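You operate a simulated robot arm through the tools that you are given. There is no shell and no other tool. Be economical: measure what you need, move in short steps, check, and stop when the job is done.

The job below is to be done with a simulated two-armed robot. You get a single attempt, and the scene is never put back.

## Task
Carry the white tray with both arms and set it on the middle right shelf of the white rack.

It is judged by the outcome, as a careful person would: the job done as asked, and still so three seconds after it is handed in. It fails if anything else is knocked over, pushed out of place, dropped, spilled or broken.

## Robot
Two 7-joint arms with two-finger grippers on one trunk, on a base that drives. Base frame: it is fixed to the floor where the robot stands at the start and does not move with it; the origin is under the middle of the robot, x ahead of it, y to its left, z up; the surface under the hand at the start is at about z = 736. Units: mm, degrees, N and s.
The left shoulder is at the start at [51, 175, 1177], the right one opposite. With the tool pointing down near the work surface each hand reaches from about 100 to 840 mm from the robot's upright axis, wherever it stands, measured 20 degrees to its own side. Places, roughly: middle right shelf of the white rack [400, 1300, 1000]. Payload 2.94 kg a hand.
The tool frame of a hand sits at the grasp point between the pads (the TCP): z along the fingers, y along the line on which they close. The tips reach 30 mm beyond it. The gripper opens to 138 mm. The gripper's body begins 109 mm behind the TCP.
Orientation is that of the tool frame in the base frame, as [roll, pitch, yaw] about the fixed x, y, z axes, in that order (R = Rz(yaw) Ry(pitch) Rx(roll)). With the fingers straight down and closing along the base's y, the tool's x points along the base's -x, its y along +y and its z along -z.

## Interface
- The arms move only by the tool send_rows. It takes "left_moves", "right_moves" or both (then of equal length, played together; a hand with none holds still); each is a list of rows, each an object (a shift or turn left out is 0, a gripper value left out holds the last) with "dp": the shift along the tool's x, y, z in units of 150 mm (1.0 is 150 mm), a list of three; "angular": the turn, a rotation vector about the tool's x, y, z in units of 90 degrees (1.0 is 90 degrees), a list of three. In form: [{"dp": [tx, ty, tz], "angular": [ax, ay, az]}, ...]. A call has 1 to 20 rows; each row is the pose to reach, as a shift and turn from the pose commanded when the call began, along the tool's axes at that moment. "left_fingers" and "right_fingers" are, for a hand that has rows, the opening, from 0 (shut) to 1 (fully open), set as the call begins (left out, the last holds). A call with a number of a shift or a turn outside -1 to 1 is refused whole. Each row takes 0.2 s and may step no farther than 50 mm and 8.6 degrees from the row before; otherwise, or with a gripper value out of range, the whole call is refused. A pose out of reach is approached as far as the arm can. The call stops where the force on the tool passes 40 N (or 10 N more than at its start, if that is more) or the arm is blocked; 0.2 s more then pass. Each finger halts on what it meets, pressing with about 26 N; the grip force reading is that of the motor and also rises with nothing between the fingers. The clock runs only during rows and for 0.2 s after the last one: add rows that repeat a pose to give the fingers time. It gives the time, the measured TCP pose, the force on the tool (base axes), the opening and the grip force at its end, in the units of the frame above (readings bear some noise), with the torque about the TCP (base axes, N m) and any sound that the robot's microphone picked up.
- Cameras (640 x 400 px; columns grow to the right, rows downward): "scene" is now at [108, -17.4, 1634.3]; the picture's right is [-0.27, -0.96, -0.00], its down [-0.86, 0.24, -0.46] and it looks along [0.44, -0.12, -0.89] (base axes); focal length 248 px, centre (320, 200). "left" rides on the left gripper at [71, -19, -146] in its tool frame; the picture's right is [0.26, 0.96, 0.00], its down [-0.85, 0.23, -0.48] and it looks along [-0.46, 0.12, 0.88] (tool axes); focal length 280 px, centre (320, 200). "right" rides on the right gripper at [71, 19, -146] in its tool frame; the picture's right is [-0.26, 0.97, 0.00], its down [-0.85, -0.23, -0.48] and it looks along [-0.46, -0.12, 0.88] (tool axes); focal length 280 px, centre (320, 200). There is no depth. A picture from a camera that has moved, and an enlarged one, comes with that camera's place and axes in the base frame and with its lens.
- capture(camera): a new picture of that camera. No time passes.
- lift_body(by): slides the trunk up (or, below 0, down) by that many mm; the arms and the scene camera ride with it, the base frame stays. It gives what a move gives, with no picture.
- base_move(legs): drives the robot by 1 to 6 legs, each [ahead, turn to the left] in mm and degrees, along the robot's own axes; the way and the turn of a leg run together, so that a leg with both is an arc; at most 1500 mm and 180 degrees a leg. The arms and the cameras ride along, it lands a little off, and it stops where it bumps. It gives what a move gives.
- head_to(pan, tilt): turns the head with the scene camera to pan (to the left, within 120 degrees either way) and tilt (down, from -29 to 69), counted from straight ahead of the robot. It gives what a move gives.
- zoom(camera, box): a new picture of the part [left, top, right, bottom] of that camera's present view, enlarged. No time passes.
- sign_off(): hands the job in; it is judged then, once.

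Go step by step. Nothing tells you exact positions but the pictures and the camera data: compare them with the known pose of the tool, close in by small moves and look again before you grip or let go. The budget is 120 turns and 88 pictures, counting those below and the enlarged ones. Unless the task says otherwise, let go and move clear before handing in, and close with one line.

The tools are called as a command line: name --argument value ..., lists and objects as JSON in quotes. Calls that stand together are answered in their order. send_rows: Moves the arms, as the interface text tells. Its arguments: {"type":"object","properties":{"left_moves":{"type":"array","items":{"type":"object","properties":{"dp":{"type":"array","items":{"type":"number"}},"angular":{"type":"array","items":{"type":"number"}}}}},"left_fingers":{"type":"number"},"right_moves":{"type":"array","items":{"type":"object","properties":{"dp":{"type":"array","items":{"type":"number"}},"angular":{"type":"array","items":{"type":"number"}}}}},"right_fingers":{"type":"number"}},"required":[]} The other tools are called the same way: lift_body (by) slides the trunk up or down; base_move (legs) drives the base; head_to (pan, tilt) turns the head that bears the scene camera; capture (camera) takes a picture; zoom (camera, box) takes an enlarged picture of a part of a camera's view; sign_off () hands the job in.

At the start:

```text
time_s: 0.0
left_position: [507.0, 52.4, 975.7]
left_orientation: [180.0, 0.0, -180.0]
left_force: [0.6, -0.2, 1.0]
left_ft_torque: [-0.01, 0.01, 0.01]
left_grip_width: 137.9
left_grip_force: 0.1
right_position: [396.6, -322.9, 993.8]
right_orientation: [-179.9, 0.0, 179.9]
right_force: [0.1, -0.2, 0.1]
right_ft_torque: [0.01, -0.02, 0.0]
right_grip_width: 137.9
right_grip_force: 0.1
trunk travel left (down, up): [-350.0, 384.0]
robot x, y, heading: [0.6, -2.1, -0.1]
head pan, tilt: [-15.9, 62.9]
```

scene: 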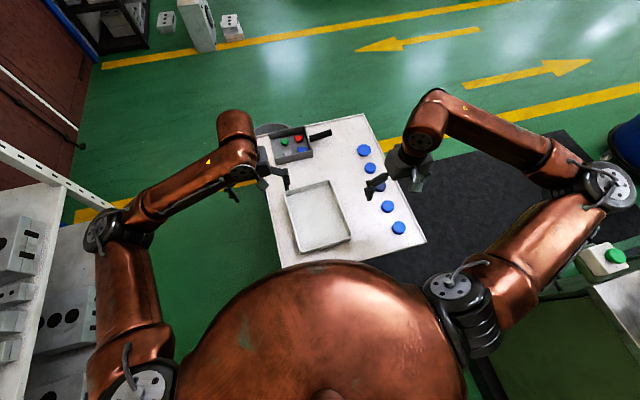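
right: 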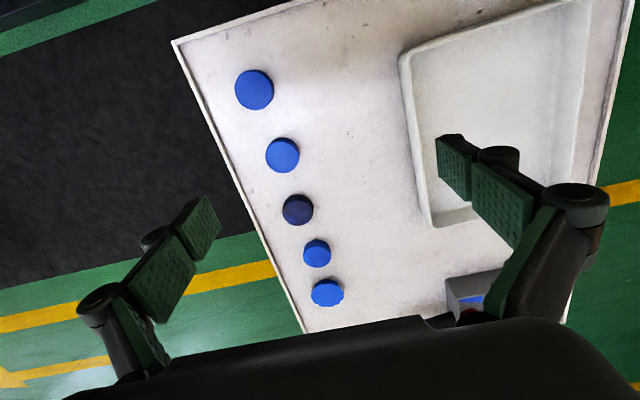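
left: 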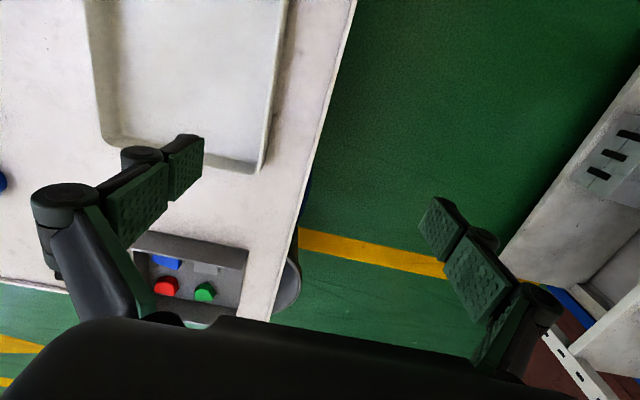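

I see the white tray on the table at roughly x 352–610, y -203 to -13. The rack should be to the left, so I'll look at it and zoom in on the tray.

zoom --camera "scene" --box '[220, 100, 460, 280]'

head_to --pan 75 --tilt 25

capture --camera "scene"

```text
2.22 times, centred on (340, 190) of scene
camera zoom: at [108.0, -17.4, 1634.3], right [-0.27, -0.96, 0.0], down [-0.86, 0.24, -0.46], along [0.44, -0.12, -0.89], focal length 551 px, centre (276, 222)
```

zoom: 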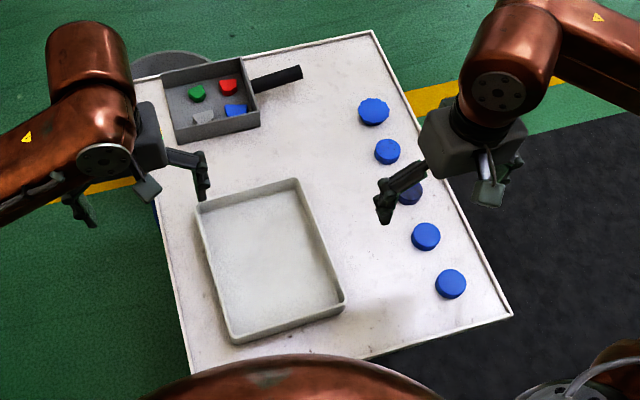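

```text
time_s: 1.7
left_position: [508.4, 52.3, 975.2]
left_orientation: [-179.9, 0.0, 179.9]
left_force: [-0.2, 0.3, 0.2]
left_ft_torque: [0.0, -0.02, -0.01]
left_grip_width: 138.1
left_grip_force: 0.1
right_position: [396.3, -322.7, 991.9]
right_orientation: [179.9, 0.0, 179.9]
right_force: [-0.1, 0.2, 0.6]
right_ft_torque: [-0.01, 0.03, 0.02]
right_grip_width: 137.9
right_grip_force: 0.0
trunk travel left (down, up): [-350.0, 384.0]
robot x, y, heading: [0.4, -1.1, 0.1]
head pan, tilt: [75.0, 25.0]
```

```text
83 pictures are left
camera scene: at [71.1, 88.9, 1687.7], right [0.97, -0.26, 0.0], down [-0.11, -0.41, -0.91], along [0.23, 0.88, -0.42], focal length 248 px, centre (320, 200)
```

scene: 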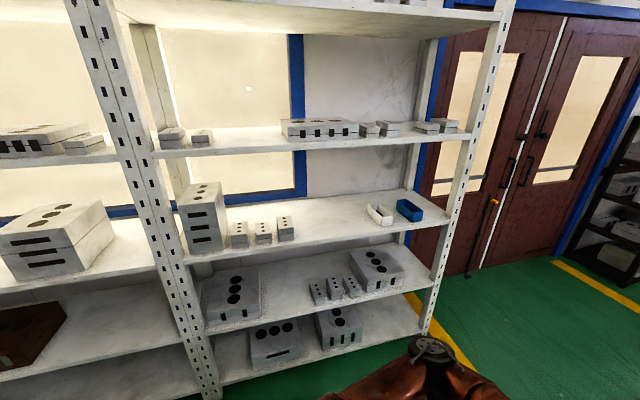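

The middle right shelf (z≈1000) runs about y 1070–1580. It's free from x≈215 to 640, between the small boxes and the bins. I'll bring both hands above the tray's side walls, tilted 45° so they reach forward and down, with the fingers half open.

send_rows --left_moves '[{"dp": [0.029, -0.074, 0.083], "angular": [0, -0.083, 0]}, {"dp": [0.058, -0.149, 0.167], "angular": [0, -0.167, 0]}, {"dp": [0.087, -0.223, 0.25], "angular": [0, -0.25, 0]}, {"dp": [0.115, -0.298, 0.333], "angular": [0, -0.333, 0]}, {"dp": [0.144, -0.372, 0.417], "angular": [0, -0.417, 0]}, {"dp": [0.173, -0.447, 0.5], "angular": [0, -0.5, 0]}, {"dp": [0.173, -0.447, 0.5], "angular": [0, -0.5, 0]}]' --right_moves '[{"dp": [-0.095, 0.137, 0.102], "angular": [0, -0.083, 0]}, {"dp": [-0.19, 0.273, 0.204], "angular": [0, -0.167, 0]}, {"dp": [-0.285, 0.41, 0.306], "angular": [0, -0.25, 0]}, {"dp": [-0.38, 0.547, 0.409], "angular": [0, -0.333, 0]}, {"dp": [-0.475, 0.683, 0.511], "angular": [0, -0.417, 0]}, {"dp": [-0.57, 0.82, 0.613], "angular": [0, -0.5, 0]}, {"dp": [-0.57, 0.82, 0.613], "angular": [0, -0.5, 0]}]' --left_fingers 0.5 --right_fingers 0.5

head_to --pan -13 --tilt 60

capture --camera "scene"

capture --camera "left"

capture --camera "right"

```text
time_s: 3.3
left_position: [480.6, -14.9, 900.9]
left_orientation: [-179.9, 45.1, -180.0]
left_force: [-0.2, 0.8, 0.8]
left_ft_torque: [-0.01, -0.01, -0.01]
left_grip_width: 69.3
left_grip_force: 0.0
right_position: [480.9, -199.1, 900.4]
right_orientation: [179.9, 45.1, 179.9]
right_force: [-0.3, 0.3, 0.4]
right_ft_torque: [0.0, -0.02, 0.01]
right_grip_width: 68.9
right_grip_force: 0.1
trunk travel left (down, up): [-350.0, 384.0]
robot x, y, heading: [-4.3, -0.2, 0.2]
head pan, tilt: [75.0, 25.0]
```

```text
time_s: 4.9
left_position: [482.7, -15.5, 899.5]
left_orientation: [-180.0, 45.0, -179.9]
left_force: [0.0, 1.1, 0.1]
left_ft_torque: [-0.02, 0.02, -0.02]
left_grip_width: 68.8
left_grip_force: 0.1
right_position: [482.5, -199.2, 900.0]
right_orientation: [-180.0, 44.9, 180.0]
right_force: [-0.1, 0.6, 0.0]
right_ft_torque: [0.05, -0.02, 0.0]
right_grip_width: 68.9
right_grip_force: 0.1
trunk travel left (down, up): [-350.0, 384.0]
robot x, y, heading: [1.0, -1.7, 0.0]
head pan, tilt: [-13.0, 60.0]
```

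```text
82 pictures are left
camera scene: at [112.1, -15.0, 1637.6], right [-0.22, -0.97, 0.0], down [-0.84, 0.19, -0.5], along [0.49, -0.11, -0.87], focal length 248 px, centre (320, 200)
```

scene: 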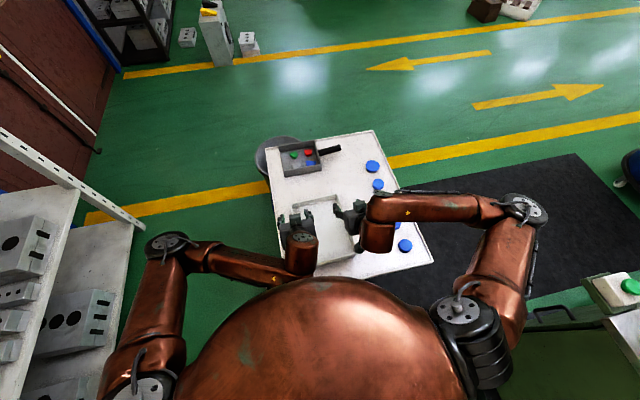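

```text
81 pictures are left
camera left: at [327.6, -32.6, 952.3], right [-0.19, 0.97, -0.18], down [0.26, 0.23, 0.94], along [0.95, 0.12, -0.3], focal length 280 px, centre (320, 200)
```

left: 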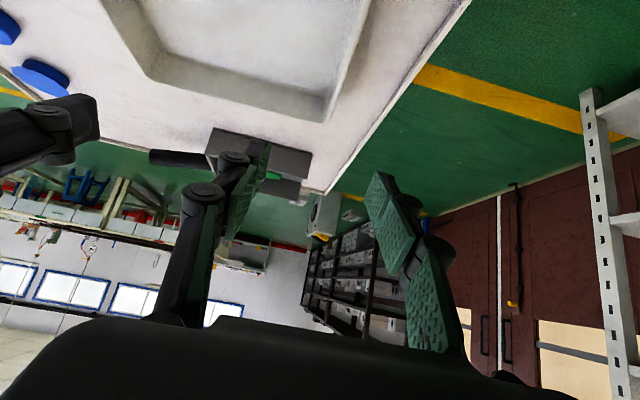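

```text
80 pictures are left
camera right: at [327.9, -178.8, 952.4], right [0.19, 0.96, 0.19], down [0.26, -0.23, 0.94], along [0.95, -0.13, -0.3], focal length 280 px, centre (320, 200)
```

right: 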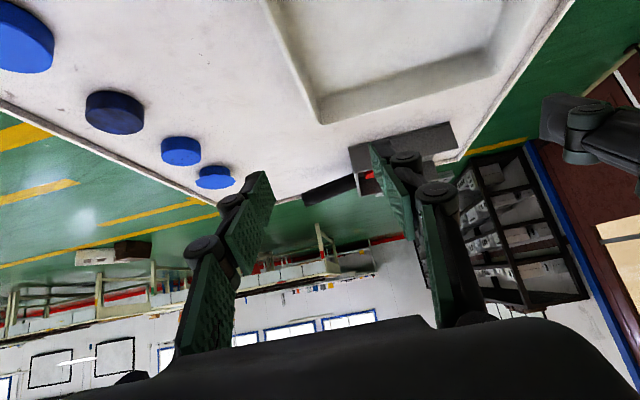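

I'll zoom in on the tray corners to get the rim height and where the walls are.

zoom --camera "left" --box '[100, 0, 420, 200]'

zoom --camera "right" --box '[240, 0, 560, 200]'

zoom --camera "scene" --box '[260, 160, 420, 280]'

```text
2.00 times, centred on (260, 100) of left
camera zoom: at [327.6, -32.6, 952.3], right [-0.19, 0.97, -0.18], down [0.26, 0.23, 0.94], along [0.95, 0.12, -0.3], focal length 561 px, centre (440, 400)
```

zoom: 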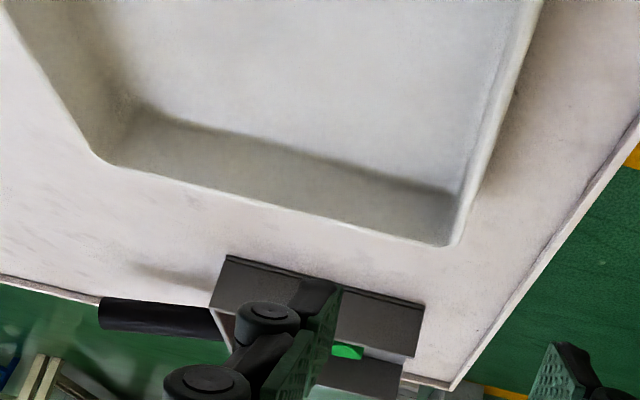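

```text
2.00 times, centred on (400, 100) of right
camera zoom: at [327.9, -178.8, 952.4], right [0.19, 0.96, 0.19], down [0.26, -0.23, 0.94], along [0.95, -0.13, -0.3], focal length 561 px, centre (160, 400)
```

zoom: 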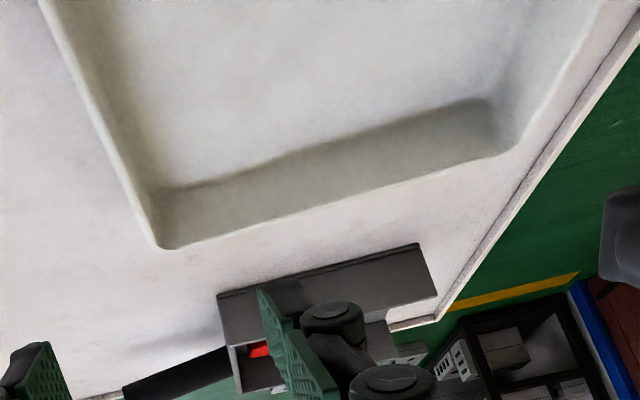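

```text
3.33 times, centred on (340, 220) of scene
camera zoom: at [112.1, -15.0, 1637.6], right [-0.22, -0.97, 0.0], down [-0.84, 0.19, -0.5], along [0.49, -0.11, -0.87], focal length 827 px, centre (253, 133)
```

zoom: 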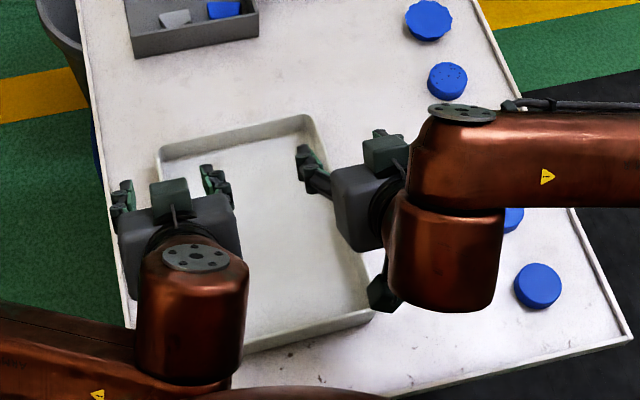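

The rim is at about z 777, with the walls centred near y -13 and -202. I'll go straight down so each hand straddles its wall.

send_rows --left_moves '[{"dp": [0.14, 0.016, 0.14]}, {"dp": [0.28, 0.016, 0.28]}, {"dp": [0.42, 0.016, 0.42]}, {"dp": [0.5, 0.016, 0.5]}, {"dp": [0.57, 0.016, 0.57]}, {"dp": [0.57, 0.016, 0.57]}]' --right_moves '[{"dp": [0.14, -0.013, 0.14]}, {"dp": [0.28, -0.013, 0.28]}, {"dp": [0.42, -0.013, 0.42]}, {"dp": [0.5, -0.013, 0.5]}, {"dp": [0.57, -0.013, 0.57]}, {"dp": [0.57, -0.013, 0.57]}]'

capture --camera "left"

capture --camera "right"

zoom --camera "scene" --box '[260, 160, 420, 280]'

```text
time_s: 6.3
left_position: [481.9, -10.6, 777.5]
left_orientation: [180.0, 45.1, 180.0]
left_force: [0.7, -0.2, -0.1]
left_ft_torque: [-0.03, -0.02, 0.01]
left_grip_width: 69.2
left_grip_force: 0.1
right_position: [478.0, -186.5, 797.5]
right_orientation: [178.7, 44.7, -180.0]
right_force: [1.1, 0.1, 0.8]
right_ft_torque: [0.0, -0.02, -0.06]
right_grip_width: 69.0
right_grip_force: 0.1
right hand out of reach, approached as far as the arm can: row 4, 5, 6
trunk travel left (down, up): [-350.0, 384.0]
robot x, y, heading: [-0.6, -3.5, -0.2]
head pan, tilt: [-13.0, 60.0]
```

```text
76 pictures are left
camera left: at [327.9, -29.2, 830.2], right [-0.19, 0.96, -0.19], down [0.26, 0.23, 0.94], along [0.95, 0.12, -0.3], focal length 280 px, centre (320, 200)
```

left: 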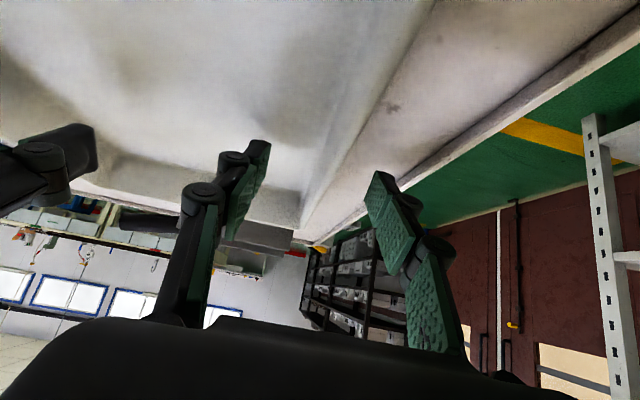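

```text
75 pictures are left
camera right: at [324.2, -170.0, 850.8], right [0.17, 0.96, 0.2], down [0.27, -0.24, 0.93], along [0.95, -0.1, -0.3], focal length 280 px, centre (320, 200)
```

right: 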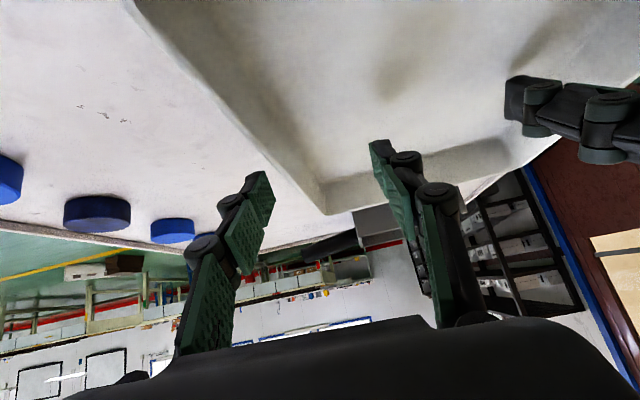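

```text
3.33 times, centred on (340, 220) of scene
camera zoom: at [112.6, -13.8, 1637.6], right [-0.22, -0.97, 0.0], down [-0.84, 0.19, -0.5], along [0.49, -0.11, -0.87], focal length 827 px, centre (253, 133)
```

zoom: 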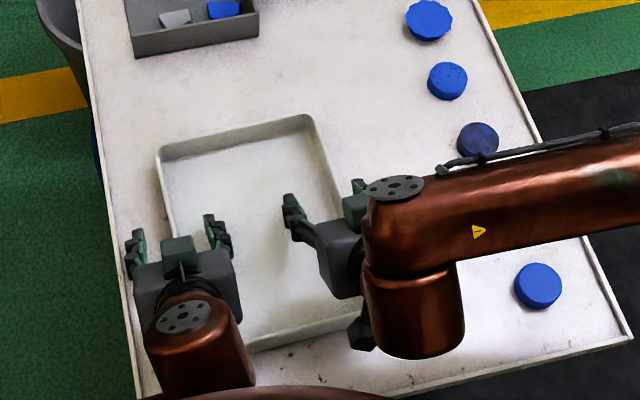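

The right hand stops 20 mm short, at a reach limit. I'll raise both hands 100 mm, then lower the trunk 100 mm, so the arms are in the easier posture they had at z≈880.

send_rows --left_moves '[{"dp": [-0.157, 0, -0.157]}, {"dp": [-0.314, 0, -0.314]}, {"dp": [-0.471, 0, -0.471]}, {"dp": [-0.471, 0, -0.471]}]' --right_moves '[{"dp": [-0.157, 0, -0.157]}, {"dp": [-0.314, 0, -0.314]}, {"dp": [-0.471, 0, -0.471]}, {"dp": [-0.471, 0, -0.471]}]'

```text
time_s: 7.3
left_position: [481.2, -10.6, 876.1]
left_orientation: [179.9, 45.0, 180.0]
left_force: [-0.2, -0.6, 0.4]
left_ft_torque: [0.02, -0.02, 0.04]
left_grip_width: 68.9
left_grip_force: 0.0
right_position: [479.5, -189.9, 899.2]
right_orientation: [-180.0, 44.8, 179.8]
right_force: [-0.8, -0.3, -0.2]
right_ft_torque: [0.07, 0.01, 0.0]
right_grip_width: 69.0
right_grip_force: 0.1
trunk travel left (down, up): [-350.0, 384.0]
robot x, y, heading: [-0.6, -1.4, 0.3]
head pan, tilt: [-13.0, 60.0]
```

send_rows --left_moves '[{"dp": [-0.014, -0.013, -0.014]}, {"dp": [-0.014, -0.013, -0.014]}]' --right_moves '[{"dp": [0.082, -0.08, 0.106]}, {"dp": [0.082, -0.08, 0.106]}]'

lift_body --by -75

capture --camera "left"

capture --camera "right"

```text
time_s: 7.9
left_position: [482.1, -11.0, 880.9]
left_orientation: [179.9, 45.0, -180.0]
left_force: [0.4, -0.4, 0.1]
left_ft_torque: [-0.01, -0.02, 0.0]
left_grip_width: 69.1
left_grip_force: 0.1
right_position: [481.3, -202.9, 879.8]
right_orientation: [-179.9, 45.0, 180.0]
right_force: [-0.2, -0.9, 0.2]
right_ft_torque: [0.02, -0.01, 0.0]
right_grip_width: 69.1
right_grip_force: 0.1
trunk travel left (down, up): [-350.0, 384.0]
robot x, y, heading: [0.7, -1.6, -0.2]
head pan, tilt: [-13.0, 60.0]
```

```text
time_s: 9.0
left_position: [492.2, 23.6, 792.8]
left_orientation: [170.2, 46.5, 173.1]
left_force: [0.2, 0.4, -0.4]
left_ft_torque: [-0.01, 0.02, 0.01]
left_grip_width: 69.4
left_grip_force: 0.2
right_position: [483.8, -200.0, 786.0]
right_orientation: [179.9, 42.5, 179.9]
right_force: [-0.7, 0.1, -0.3]
right_ft_torque: [-0.02, -0.04, -0.01]
right_grip_width: 68.8
right_grip_force: 0.0
trunk travel left (down, up): [-275.0, 459.0]
robot x, y, heading: [-2.0, 1.7, -0.1]
head pan, tilt: [-13.0, 60.0]
```

```text
73 pictures are left
camera left: at [336.8, -1.0, 836.6], right [-0.18, 0.98, -0.08], down [0.23, 0.12, 0.97], along [0.96, 0.16, -0.25], focal length 280 px, centre (320, 200)
```

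left: 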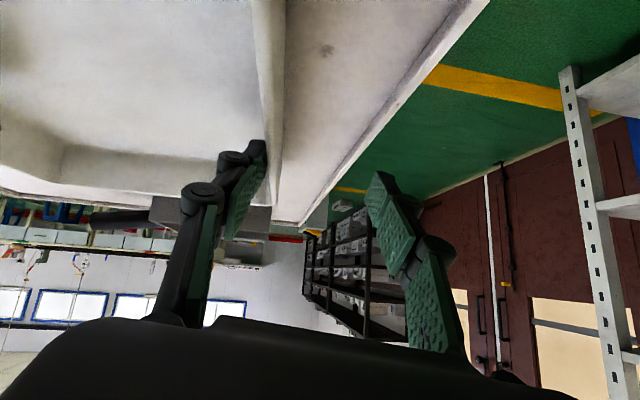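

```text
72 pictures are left
camera right: at [332.1, -180.5, 844.0], right [0.19, 0.96, 0.18], down [0.3, -0.23, 0.92], along [0.93, -0.13, -0.34], focal length 280 px, centre (320, 200)
```

right: 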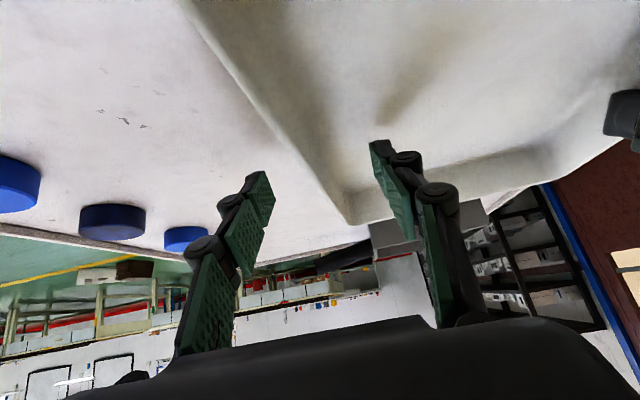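

The left hand drifted about 35 mm sideways during the trunk move, so the left arm may be touching something. I'll look before going on.

head_to --pan 35 --tilt 62

capture --camera "scene"

head_to --pan -13 --tilt 66

capture --camera "scene"

```text
time_s: 10.2
left_position: [489.8, 24.2, 788.2]
left_orientation: [170.2, 45.9, 173.1]
left_force: [0.6, -0.8, 0.8]
left_ft_torque: [-0.06, -0.08, -0.02]
left_grip_width: 69.3
left_grip_force: 0.2
right_position: [483.2, -200.5, 785.7]
right_orientation: [-180.0, 42.5, 179.9]
right_force: [-0.6, -0.3, -0.3]
right_ft_torque: [-0.01, -0.02, -0.01]
right_grip_width: 69.0
right_grip_force: 0.0
trunk travel left (down, up): [-275.0, 459.0]
robot x, y, heading: [-3.0, 1.6, 0.2]
head pan, tilt: [35.0, 62.0]
```

```text
71 pictures are left
camera scene: at [144.8, 36.7, 1558.8], right [0.57, -0.82, 0.0], down [-0.72, -0.51, -0.47], along [0.38, 0.27, -0.88], focal length 248 px, centre (320, 200)
```

scene: 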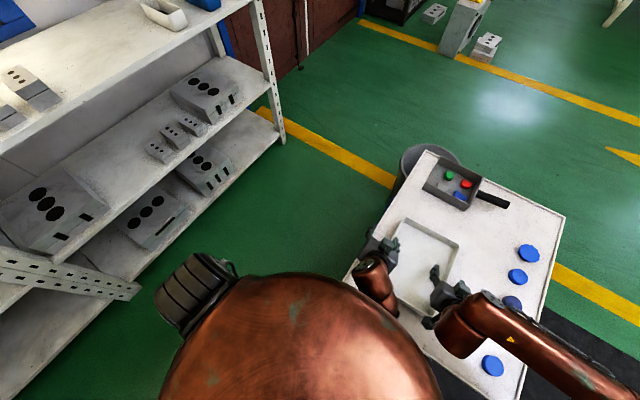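

```text
time_s: 11.3
left_position: [487.1, 22.4, 785.0]
left_orientation: [170.1, 45.6, 173.0]
left_force: [0.7, -1.7, 1.1]
left_ft_torque: [-0.04, -0.1, 0.03]
left_grip_width: 70.0
left_grip_force: 0.7
right_position: [484.2, -200.2, 785.2]
right_orientation: [180.0, 42.6, 180.0]
right_force: [0.2, -0.2, 0.4]
right_ft_torque: [0.0, -0.01, 0.0]
right_grip_width: 68.9
right_grip_force: 0.2
trunk travel left (down, up): [-275.0, 459.0]
robot x, y, heading: [-2.6, -1.5, 0.2]
head pan, tilt: [-13.0, 66.0]
```

```text
70 pictures are left
camera scene: at [150.0, -13.5, 1554.5], right [-0.22, -0.97, 0.0], down [-0.89, 0.2, -0.41], along [0.4, -0.09, -0.91], focal length 248 px, centre (320, 200)
```

scene: 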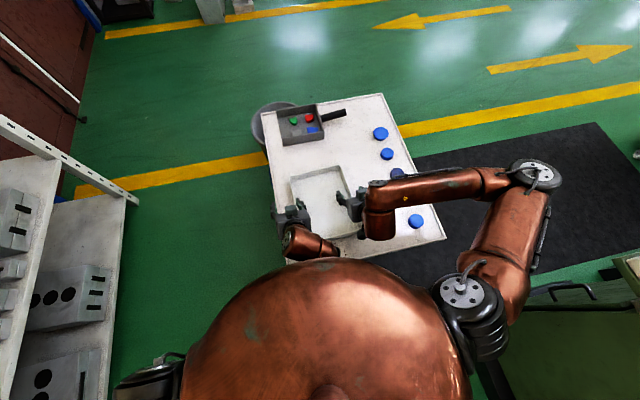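

The left arm's elbow has folded in under the body; the steep tilt seems to be near a joint limit at this height. I'll bring the trunk back up and use a gentler tilt.

lift_body --by 75

capture --camera "scene"

```text
time_s: 11.7
left_position: [492.4, 36.5, 789.8]
left_orientation: [166.1, 46.1, 169.9]
left_force: [0.0, 0.0, -0.7]
left_ft_torque: [-0.01, -0.04, -0.02]
left_grip_width: 68.9
left_grip_force: 0.0
right_position: [483.1, -201.8, 794.2]
right_orientation: [-180.0, 42.5, 180.0]
right_force: [-0.1, 0.7, 0.2]
right_ft_torque: [-0.02, -0.01, -0.02]
right_grip_width: 69.0
right_grip_force: 0.0
trunk travel left (down, up): [-283.0, 451.0]
robot x, y, heading: [-1.3, -1.4, 0.0]
head pan, tilt: [-13.0, 66.0]
stopped: the arm was blocked; the commanded pose is now the measured one
```

```text
69 pictures are left
camera scene: at [143.6, -13.0, 1563.1], right [-0.23, -0.97, 0.0], down [-0.89, 0.21, -0.41], along [0.4, -0.09, -0.91], focal length 248 px, centre (320, 200)
```

scene: 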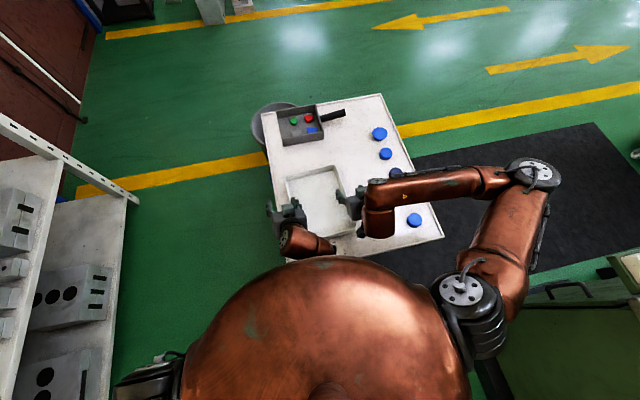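

The left arm is wedged, so I'll ease the left hand up and outward in small steps.

send_rows --left_moves '[{"dp": [-0.05, 0.1, -0.12]}, {"dp": [-0.1, 0.2, -0.24]}, {"dp": [-0.15, 0.3, -0.36]}, {"dp": [-0.2, 0.4, -0.48]}, {"dp": [-0.2, 0.4, -0.48]}]'

capture --camera "scene"

```text
time_s: 12.4
left_position: [482.5, 83.7, 828.6]
left_orientation: [158.4, 46.3, 162.5]
left_force: [0.5, -27.4, -3.8]
left_ft_torque: [-0.83, -0.04, -0.24]
left_grip_width: 87.1
left_grip_force: 14.2
right_position: [480.1, -187.5, 796.2]
right_orientation: [178.0, 42.7, -179.7]
right_force: [-0.6, 28.4, 0.6]
right_ft_torque: [0.42, 0.01, 0.46]
right_grip_width: 87.1
right_grip_force: 13.8
trunk travel left (down, up): [-283.0, 451.0]
robot x, y, heading: [2.1, 2.0, 0.1]
head pan, tilt: [-13.0, 66.0]
stopped in row 3 (right hand): the force on the tool passed its limit at 44 N (the readings are from after the stop); the commanded pose is now the measured one
```

```text
68 pictures are left
camera scene: at [145.0, -13.1, 1562.6], right [-0.22, -0.97, 0.0], down [-0.89, 0.21, -0.41], along [0.4, -0.09, -0.91], focal length 248 px, centre (320, 200)
```

scene: 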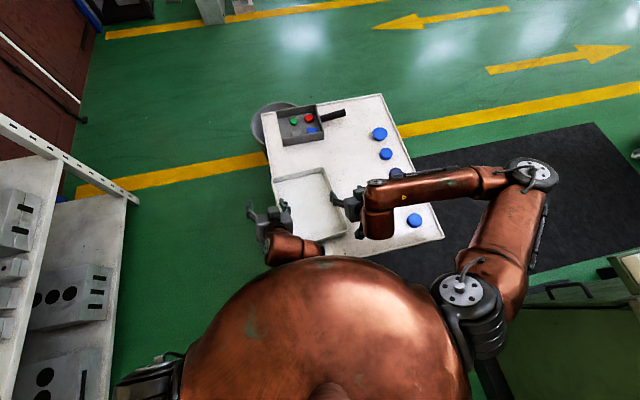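

The left inner finger dragged the tray about 45 mm to the left; it's still on the table. I'll ease the left hand back to unload it, then raise it straight up off the wall.

send_rows --left_moves '[{"dp": [-0.02, -0.08, -0.012]}, {"dp": [-0.034, -0.15, -0.025]}, {"dp": [-0.13, -0.117, -0.111]}, {"dp": [-0.227, -0.083, -0.196]}, {"dp": [-0.324, -0.05, -0.282]}, {"dp": [-0.324, -0.05, -0.282]}]'

capture --camera "left"

capture --camera "scene"

```text
time_s: 13.3
left_position: [483.4, 85.5, 828.9]
left_orientation: [149.6, 44.5, 155.5]
left_force: [0.3, -28.3, -2.7]
left_ft_torque: [-1.06, 0.23, -0.22]
left_grip_width: 87.8
left_grip_force: 13.9
right_position: [480.5, -183.5, 796.8]
right_orientation: [177.2, 42.6, -179.7]
right_force: [-0.9, 28.6, 0.3]
right_ft_torque: [0.37, -0.3, 0.47]
right_grip_width: 87.1
right_grip_force: 13.9
trunk travel left (down, up): [-283.0, 451.0]
robot x, y, heading: [0.2, 0.2, -0.1]
head pan, tilt: [-13.0, 66.0]
stopped in row 4 (right hand): the force on the tool passed its limit at 43 N (the readings are from after the stop); the commanded pose is now the measured one
```

```text
67 pictures are left
camera left: at [325.0, 59.2, 862.4], right [-0.14, 0.98, 0.17], down [0.2, -0.14, 0.97], along [0.97, 0.17, -0.18], focal length 280 px, centre (320, 200)
```

left: 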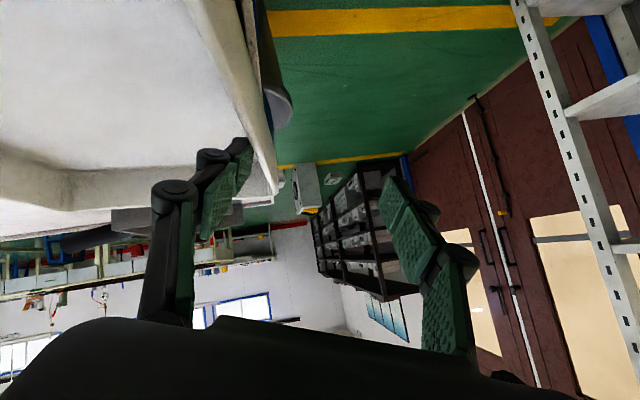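

```text
66 pictures are left
camera scene: at [145.0, -13.2, 1562.6], right [-0.23, -0.97, 0.0], down [-0.89, 0.21, -0.41], along [0.4, -0.09, -0.91], focal length 248 px, centre (320, 200)
```

scene: 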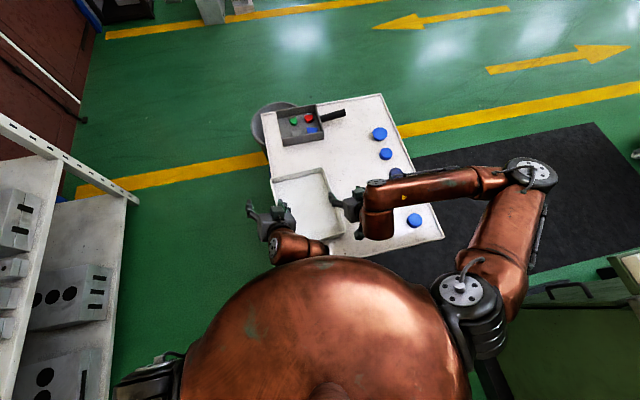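

Both inner fingers are pressing outward on opposite walls. I'll relieve that with the right hand by moving it inward, toward the left.

send_rows --right_moves '[{"dp": [0, 0.08, 0]}, {"dp": [0, 0.16, 0]}, {"dp": [0, 0.24, 0]}, {"dp": [0, 0.24, 0]}]' --right_fingers 0.5

capture --camera "right"

```text
time_s: 14.3
left_position: [483.0, 89.3, 829.8]
left_orientation: [149.2, 44.4, 156.0]
left_force: [-0.1, 0.1, -0.5]
left_ft_torque: [0.01, 0.01, 0.01]
left_grip_width: 69.2
left_grip_force: 0.1
right_position: [478.3, -154.3, 794.6]
right_orientation: [178.1, 42.5, -179.7]
right_force: [-0.1, -0.3, 0.4]
right_ft_torque: [0.0, 0.01, 0.01]
right_grip_width: 69.2
right_grip_force: 0.1
trunk travel left (down, up): [-283.0, 451.0]
robot x, y, heading: [0.8, 1.9, -0.0]
head pan, tilt: [-13.0, 66.0]
```

```text
65 pictures are left
camera right: at [327.7, -138.9, 853.8], right [0.17, 0.97, 0.2], down [0.31, -0.24, 0.92], along [0.94, -0.09, -0.34], focal length 280 px, centre (320, 200)
```

right: 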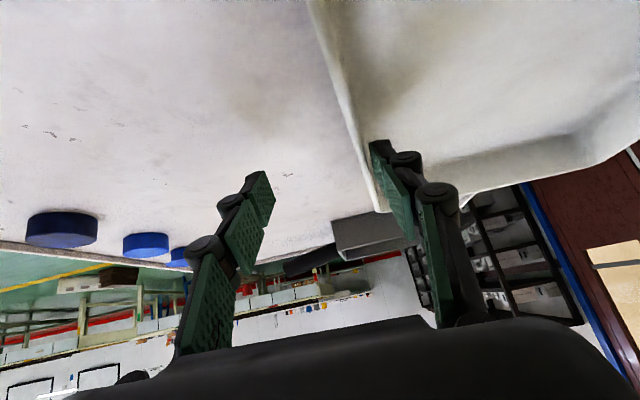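

send_rows --left_moves '[{"dp": [-0.094, 0.049, -0.082]}, {"dp": [-0.187, 0.098, -0.164]}, {"dp": [-0.28, 0.146, -0.245]}, {"dp": [-0.374, 0.195, -0.327]}, {"dp": [-0.374, 0.195, -0.327]}]' --right_moves '[{"dp": [-0.12, 0, -0.12]}, {"dp": [-0.24, 0, -0.24]}, {"dp": [-0.36, 0, -0.36]}, {"dp": [-0.471, 0, -0.471]}, {"dp": [-0.471, 0, -0.471]}]'

capture --camera "scene"

capture --camera "left"

```text
time_s: 14.9
left_position: [483.7, 116.4, 851.2]
left_orientation: [142.3, 41.7, 151.3]
left_force: [0.0, 0.6, -0.5]
left_ft_torque: [0.01, 0.04, -0.03]
left_grip_width: 69.0
left_grip_force: 0.0
right_position: [417.4, -103.7, 775.3]
right_orientation: [163.2, 29.0, 167.2]
right_force: [1.1, -0.7, 6.6]
right_ft_torque: [-0.2, -0.03, 0.0]
right_grip_width: 69.9
right_grip_force: 0.4
trunk travel left (down, up): [-283.0, 451.0]
robot x, y, heading: [-0.8, 0.8, -0.1]
head pan, tilt: [-13.0, 66.0]
stopped in row 2 (right hand): the force on the tool passed its limit at 109 N (the readings are from after the stop); the commanded pose is now the measured one
```

```text
64 pictures are left
camera scene: at [144.2, -12.5, 1562.7], right [-0.22, -0.97, 0.0], down [-0.89, 0.2, -0.41], along [0.4, -0.09, -0.91], focal length 248 px, centre (320, 200)
```

scene: 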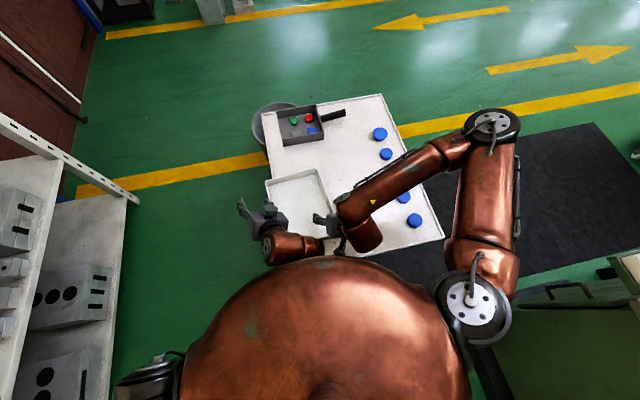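

```text
63 pictures are left
camera left: at [326.0, 85.0, 880.3], right [-0.15, 0.95, 0.27], down [0.2, -0.24, 0.95], along [0.97, 0.2, -0.16], focal length 280 px, centre (320, 200)
```

left: 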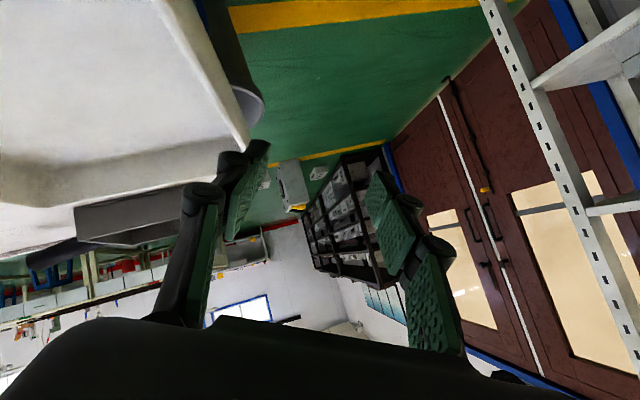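

The left elbow is folded under the body and may be fouling the right hand. I'll move only the left arm outward and up to clear it.

send_rows --left_moves '[{"dp": [-0.02, 0.2, -0.02]}, {"dp": [-0.05, 0.4, -0.05]}, {"dp": [-0.08, 0.6, -0.08]}, {"dp": [-0.1, 0.8, -0.1]}, {"dp": [-0.11, 0.97, -0.13]}, {"dp": [-0.11, 0.97, -0.13]}]'

capture --camera "scene"

```text
time_s: 16.0
left_position: [485.5, 268.9, 941.0]
left_orientation: [129.0, 36.3, 144.7]
left_force: [-0.4, 0.5, 0.5]
left_ft_torque: [0.01, -0.01, -0.04]
left_grip_width: 68.9
left_grip_force: 0.0
left hand out of reach, approached as far as the arm can: row 5
right_position: [418.3, -104.5, 775.0]
right_orientation: [163.0, 28.9, 167.2]
right_force: [-0.1, 0.1, 4.2]
right_ft_torque: [-0.21, 0.02, -0.07]
right_grip_width: 70.1
right_grip_force: 0.1
trunk travel left (down, up): [-283.0, 451.0]
robot x, y, heading: [-3.0, 2.9, 0.2]
head pan, tilt: [-13.0, 66.0]
stopped in row 5 (left hand): the arm was blocked; the commanded pose is now the measured one
```

```text
62 pictures are left
camera scene: at [144.3, -13.0, 1562.7], right [-0.23, -0.97, 0.0], down [-0.89, 0.21, -0.41], along [0.4, -0.09, -0.91], focal length 248 px, centre (320, 200)
```

scene: 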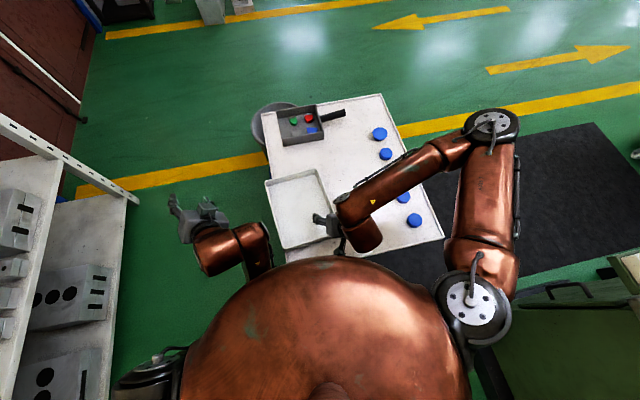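

The left arm is clear of the table. I'll raise the right hand out of the tray and look at the left elbow.

send_rows --right_moves '[{"dp": [-0.12, 0.064, -0.21]}, {"dp": [-0.24, 0.128, -0.42]}, {"dp": [-0.36, 0.192, -0.63]}, {"dp": [-0.48, 0.256, -0.837]}, {"dp": [-0.48, 0.256, -0.837]}]'

head_to --pan 40 --tilt 69

capture --camera "scene"

capture --camera "right"

```text
time_s: 17.2
left_position: [488.4, 268.0, 938.9]
left_orientation: [129.3, 35.9, 144.8]
left_force: [1.5, 0.0, -1.0]
left_ft_torque: [0.03, 0.04, 0.04]
left_grip_width: 69.3
left_grip_force: 0.2
right_position: [438.4, -114.2, 913.9]
right_orientation: [163.3, 28.5, 167.3]
right_force: [0.0, 0.3, 0.0]
right_ft_torque: [0.03, 0.06, 0.03]
right_grip_width: 69.2
right_grip_force: 0.1
right hand out of reach, approached as far as the arm can: row 1, 2, 3, 4, 5
trunk travel left (down, up): [-283.0, 451.0]
robot x, y, heading: [2.4, -0.5, 0.2]
head pan, tilt: [-13.0, 66.0]
```

```text
time_s: 18.5
left_position: [486.1, 268.5, 938.8]
left_orientation: [129.0, 36.2, 144.7]
left_force: [0.4, 0.0, 0.4]
left_ft_torque: [-0.02, 0.02, -0.02]
left_grip_width: 68.9
left_grip_force: 0.0
right_position: [436.9, -113.6, 914.4]
right_orientation: [163.3, 28.7, 167.3]
right_force: [0.1, 0.0, -0.4]
right_ft_torque: [-0.01, 0.03, -0.03]
right_grip_width: 69.0
right_grip_force: 0.0
trunk travel left (down, up): [-283.0, 451.0]
robot x, y, heading: [4.6, 0.6, 0.1]
head pan, tilt: [40.0, 68.8]
```

```text
61 pictures are left
camera scene: at [129.9, 36.0, 1559.9], right [0.64, -0.77, 0.0], down [-0.71, -0.6, -0.36], along [0.28, 0.23, -0.93], focal length 248 px, centre (320, 200)
```

scene: 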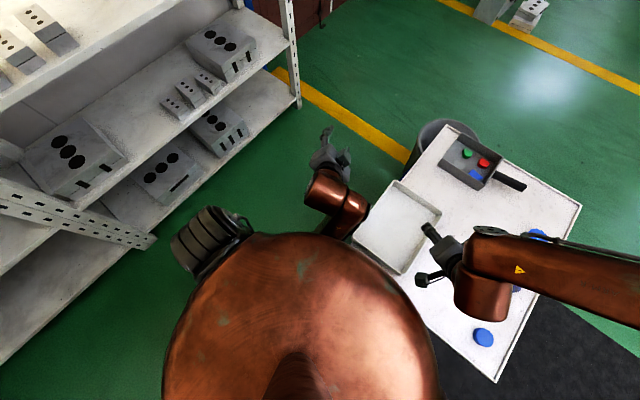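

```text
60 pictures are left
camera right: at [302.6, -106.9, 1007.3], right [0.3, 0.88, 0.37], down [0.46, -0.47, 0.75], along [0.83, -0.05, -0.55], focal length 280 px, centre (320, 200)
```

right: 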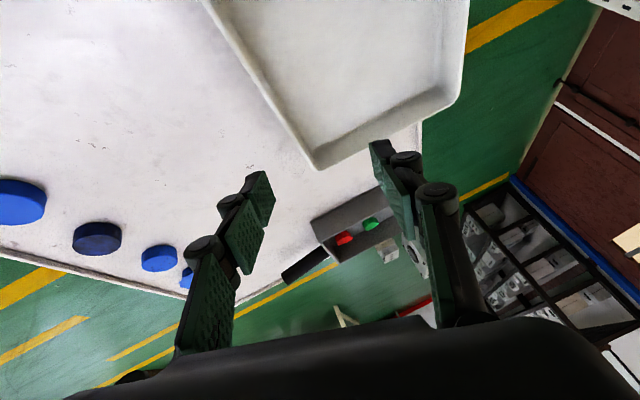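

The tray overhangs the left edge slightly but is stable. I'll stretch the left arm forward and outward so its elbow unfolds from under the body.

send_rows --left_moves '[{"dp": [-0.1, 0.157, 0.136]}, {"dp": [-0.2, 0.315, 0.272]}, {"dp": [-0.3, 0.47, 0.41]}, {"dp": [-0.4, 0.63, 0.543]}, {"dp": [-0.5, 0.79, 0.68]}, {"dp": [-0.6, 0.945, 0.815]}]'

capture --camera "scene"

```text
time_s: 19.9
left_position: [636.7, 386.7, 1020.1]
left_orientation: [129.4, 36.2, 144.8]
left_force: [0.1, -0.3, 0.2]
left_ft_torque: [-0.01, 0.03, 0.02]
left_grip_width: 69.1
left_grip_force: 0.1
right_position: [437.1, -112.5, 916.1]
right_orientation: [163.2, 28.7, 167.1]
right_force: [0.0, 0.4, 0.8]
right_ft_torque: [0.01, 0.0, 0.0]
right_grip_width: 68.9
right_grip_force: 0.0
trunk travel left (down, up): [-283.0, 451.0]
robot x, y, heading: [0.8, 0.7, 0.1]
head pan, tilt: [40.0, 68.8]
```

```text
59 pictures are left
camera scene: at [130.2, 36.7, 1559.8], right [0.64, -0.77, 0.0], down [-0.71, -0.6, -0.36], along [0.28, 0.23, -0.93], focal length 248 px, centre (320, 200)
```

scene: 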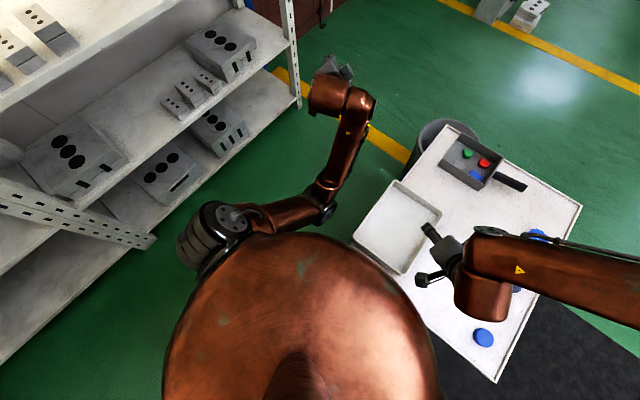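

The arm is unfolding. I'll stretch it nearly straight so I can bring it back with the elbow on the outside.

send_rows --left_moves '[{"dp": [-0.08, 0.17, 0.147]}, {"dp": [-0.16, 0.345, 0.294]}, {"dp": [-0.24, 0.52, 0.441]}, {"dp": [-0.31, 0.69, 0.588]}, {"dp": [-0.39, 0.866, 0.735]}]'

capture --camera "scene"

```text
time_s: 21.1
left_position: [757.1, 511.8, 1077.1]
left_orientation: [129.3, 36.1, 144.9]
left_force: [-0.2, 0.6, -0.7]
left_ft_torque: [0.02, -0.01, 0.0]
left_grip_width: 69.2
left_grip_force: 0.0
right_position: [436.4, -113.7, 914.8]
right_orientation: [163.2, 28.7, 167.2]
right_force: [-0.4, 0.3, 0.8]
right_ft_torque: [-0.02, -0.01, -0.02]
right_grip_width: 69.1
right_grip_force: 0.1
trunk travel left (down, up): [-283.0, 451.0]
robot x, y, heading: [2.8, 3.6, -0.2]
head pan, tilt: [40.0, 68.8]
```

```text
58 pictures are left
camera scene: at [130.1, 37.0, 1559.8], right [0.64, -0.77, 0.0], down [-0.71, -0.6, -0.36], along [0.28, 0.23, -0.93], focal length 248 px, centre (320, 200)
```

scene: 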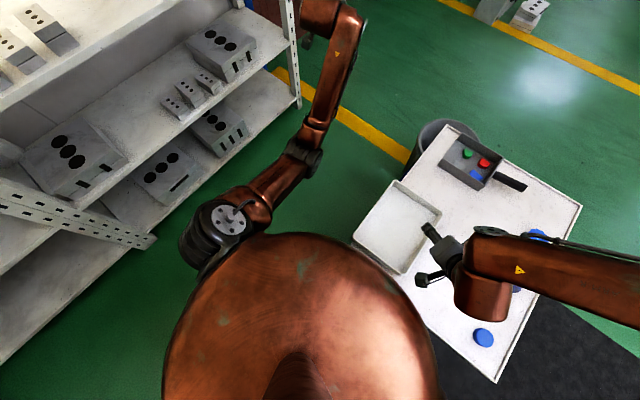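

The arm is straight. I'll turn the left tool back to the proper orientation (30° forward tilt) here, which should swing the elbow out.

send_rows --left_moves '[{"angular": [0.057, 0.034, -0.045]}, {"angular": [0.113, 0.068, -0.09]}, {"angular": [0.17, 0.102, -0.135]}, {"angular": [0.227, 0.135, -0.18]}, {"angular": [0.283, 0.169, -0.225]}, {"angular": [0.34, 0.203, -0.27]}, {"angular": [0.34, 0.203, -0.27]}]'

capture --camera "scene"

```text
time_s: 22.7
left_position: [756.0, 508.9, 1077.5]
left_orientation: [-179.7, 29.8, -179.9]
left_force: [0.1, 0.7, -1.0]
left_ft_torque: [-0.02, -0.01, -0.01]
left_grip_width: 69.1
left_grip_force: 0.2
right_position: [437.1, -113.1, 915.1]
right_orientation: [163.3, 28.7, 167.2]
right_force: [-0.8, 0.6, 0.2]
right_ft_torque: [0.0, 0.03, -0.02]
right_grip_width: 69.2
right_grip_force: 0.1
trunk travel left (down, up): [-283.0, 451.0]
robot x, y, heading: [-0.5, 1.9, 0.2]
head pan, tilt: [40.0, 68.8]
```

```text
57 pictures are left
camera scene: at [130.2, 37.0, 1559.8], right [0.64, -0.77, 0.0], down [-0.71, -0.6, -0.36], along [0.28, 0.23, -0.93], focal length 248 px, centre (320, 200)
```

scene: 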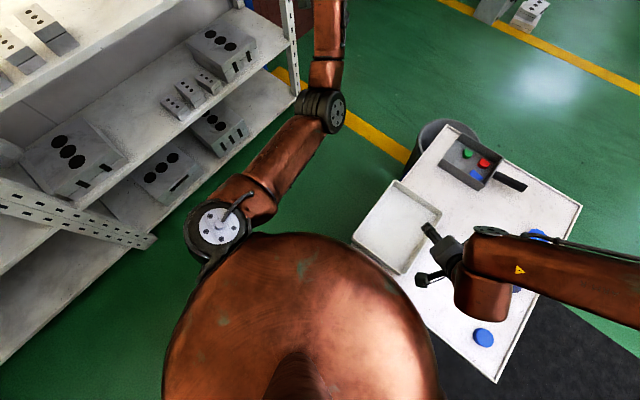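

The left elbow still points inward, which is fine if the arms work more stretched. I'll back the robot off about 200 mm to get that reach, after checking behind it.

head_to --pan 120 --tilt 45

capture --camera "scene"

head_to --pan -120 --tilt 45

capture --camera "scene"

```text
time_s: 24.2
left_position: [756.9, 509.2, 1078.2]
left_orientation: [-179.9, 29.9, -180.0]
left_force: [0.8, -0.5, -0.2]
left_ft_torque: [0.0, 0.0, -0.02]
left_grip_width: 69.3
left_grip_force: 0.1
right_position: [436.3, -113.5, 915.1]
right_orientation: [163.2, 28.7, 167.1]
right_force: [0.8, -0.4, -0.7]
right_ft_torque: [-0.03, 0.02, 0.04]
right_grip_width: 69.0
right_grip_force: 0.1
trunk travel left (down, up): [-283.0, 451.0]
robot x, y, heading: [-1.0, -1.4, 0.0]
head pan, tilt: [120.0, 45.0]
```

```text
56 pictures are left
camera scene: at [46.5, 70.9, 1588.7], right [0.87, 0.5, 0.0], down [0.35, -0.61, -0.71], along [-0.35, 0.61, -0.71], focal length 248 px, centre (320, 200)
```

scene: 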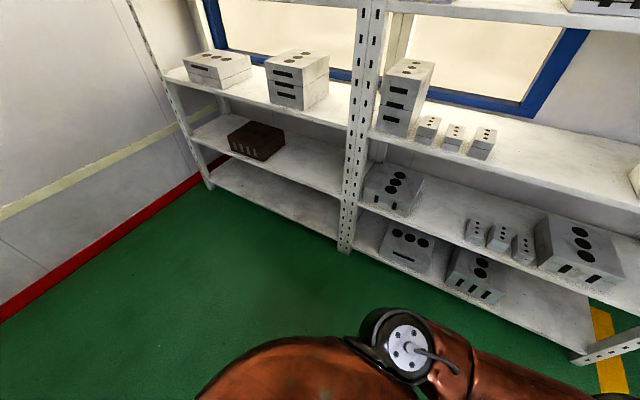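

```text
time_s: 27.6
left_position: [756.1, 510.2, 1078.6]
left_orientation: [-179.9, 29.9, -179.9]
left_force: [-0.5, 0.0, -0.9]
left_ft_torque: [-0.04, 0.02, -0.03]
left_grip_width: 69.3
left_grip_force: 0.0
right_position: [437.5, -114.2, 914.8]
right_orientation: [163.3, 28.7, 167.1]
right_force: [-0.4, 0.0, -0.8]
right_ft_torque: [0.04, 0.0, -0.02]
right_grip_width: 69.1
right_grip_force: 0.0
trunk travel left (down, up): [-283.0, 451.0]
robot x, y, heading: [3.1, 0.5, 0.1]
head pan, tilt: [-120.0, 45.0]
```

```text
55 pictures are left
camera scene: at [46.4, -70.0, 1588.8], right [-0.87, 0.5, 0.0], down [0.35, 0.61, -0.71], along [-0.35, -0.61, -0.71], focal length 248 px, centre (320, 200)
```

scene: 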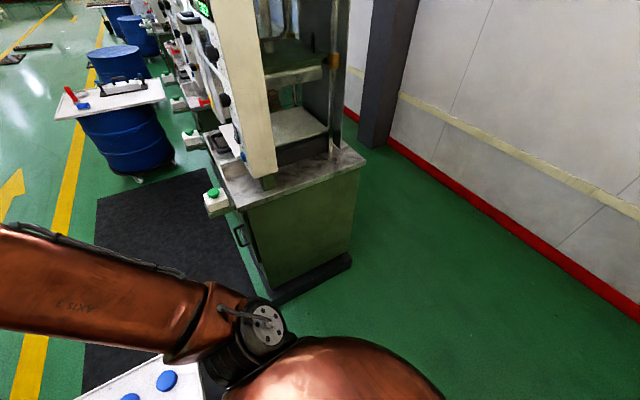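

Behind is clear. I'll back up 220 mm, then straighten the right tool.

base_move --legs '[[-220, 0]]'

head_to --pan -8 --tilt 55

capture --camera "scene"

```text
time_s: 29.0
left_position: [623.4, 525.5, 1081.1]
left_orientation: [178.1, 33.8, -179.8]
left_force: [-0.8, 0.3, 1.1]
left_ft_torque: [-0.04, -0.09, -0.05]
left_grip_width: 69.0
left_grip_force: 0.1
right_position: [337.0, -102.6, 933.5]
right_orientation: [159.6, 32.1, 161.6]
right_force: [2.5, 0.2, 1.8]
right_ft_torque: [-0.08, 0.29, -0.01]
right_grip_width: 68.7
right_grip_force: 0.0
trunk travel left (down, up): [-283.0, 451.0]
robot x, y, heading: [-148.6, 0.0, 0.1]
head pan, tilt: [-120.0, 45.0]
stopped in leg 1: the robot was blocked; the commanded pose is now the measured one
```

```text
time_s: 30.9
left_position: [599.7, 519.2, 1092.7]
left_orientation: [178.5, 34.0, -179.9]
left_force: [0.5, -1.1, -0.2]
left_ft_torque: [0.02, 0.04, 0.01]
left_grip_width: 69.0
left_grip_force: 0.0
right_position: [309.4, -107.9, 935.1]
right_orientation: [160.0, 32.4, 162.4]
right_force: [0.2, -0.2, 0.2]
right_ft_torque: [-0.02, 0.11, -0.01]
right_grip_width: 68.9
right_grip_force: 0.0
trunk travel left (down, up): [-283.0, 451.0]
robot x, y, heading: [-148.4, 0.7, -0.3]
head pan, tilt: [-8.0, 55.0]
```

```text
54 pictures are left
camera scene: at [37.7, -9.1, 1574.5], right [-0.14, -0.99, 0.0], down [-0.82, 0.11, -0.56], along [0.55, -0.08, -0.83], focal length 248 px, centre (320, 200)
```

scene: 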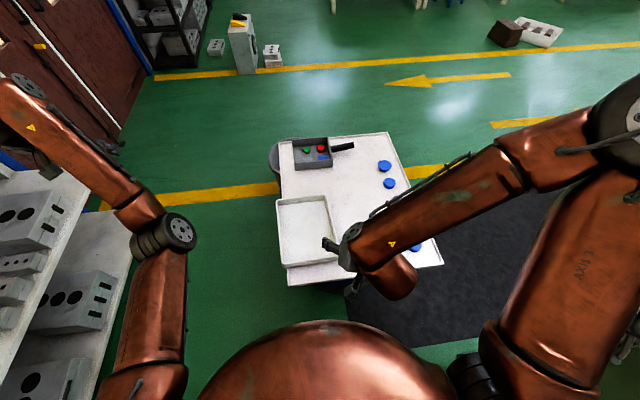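

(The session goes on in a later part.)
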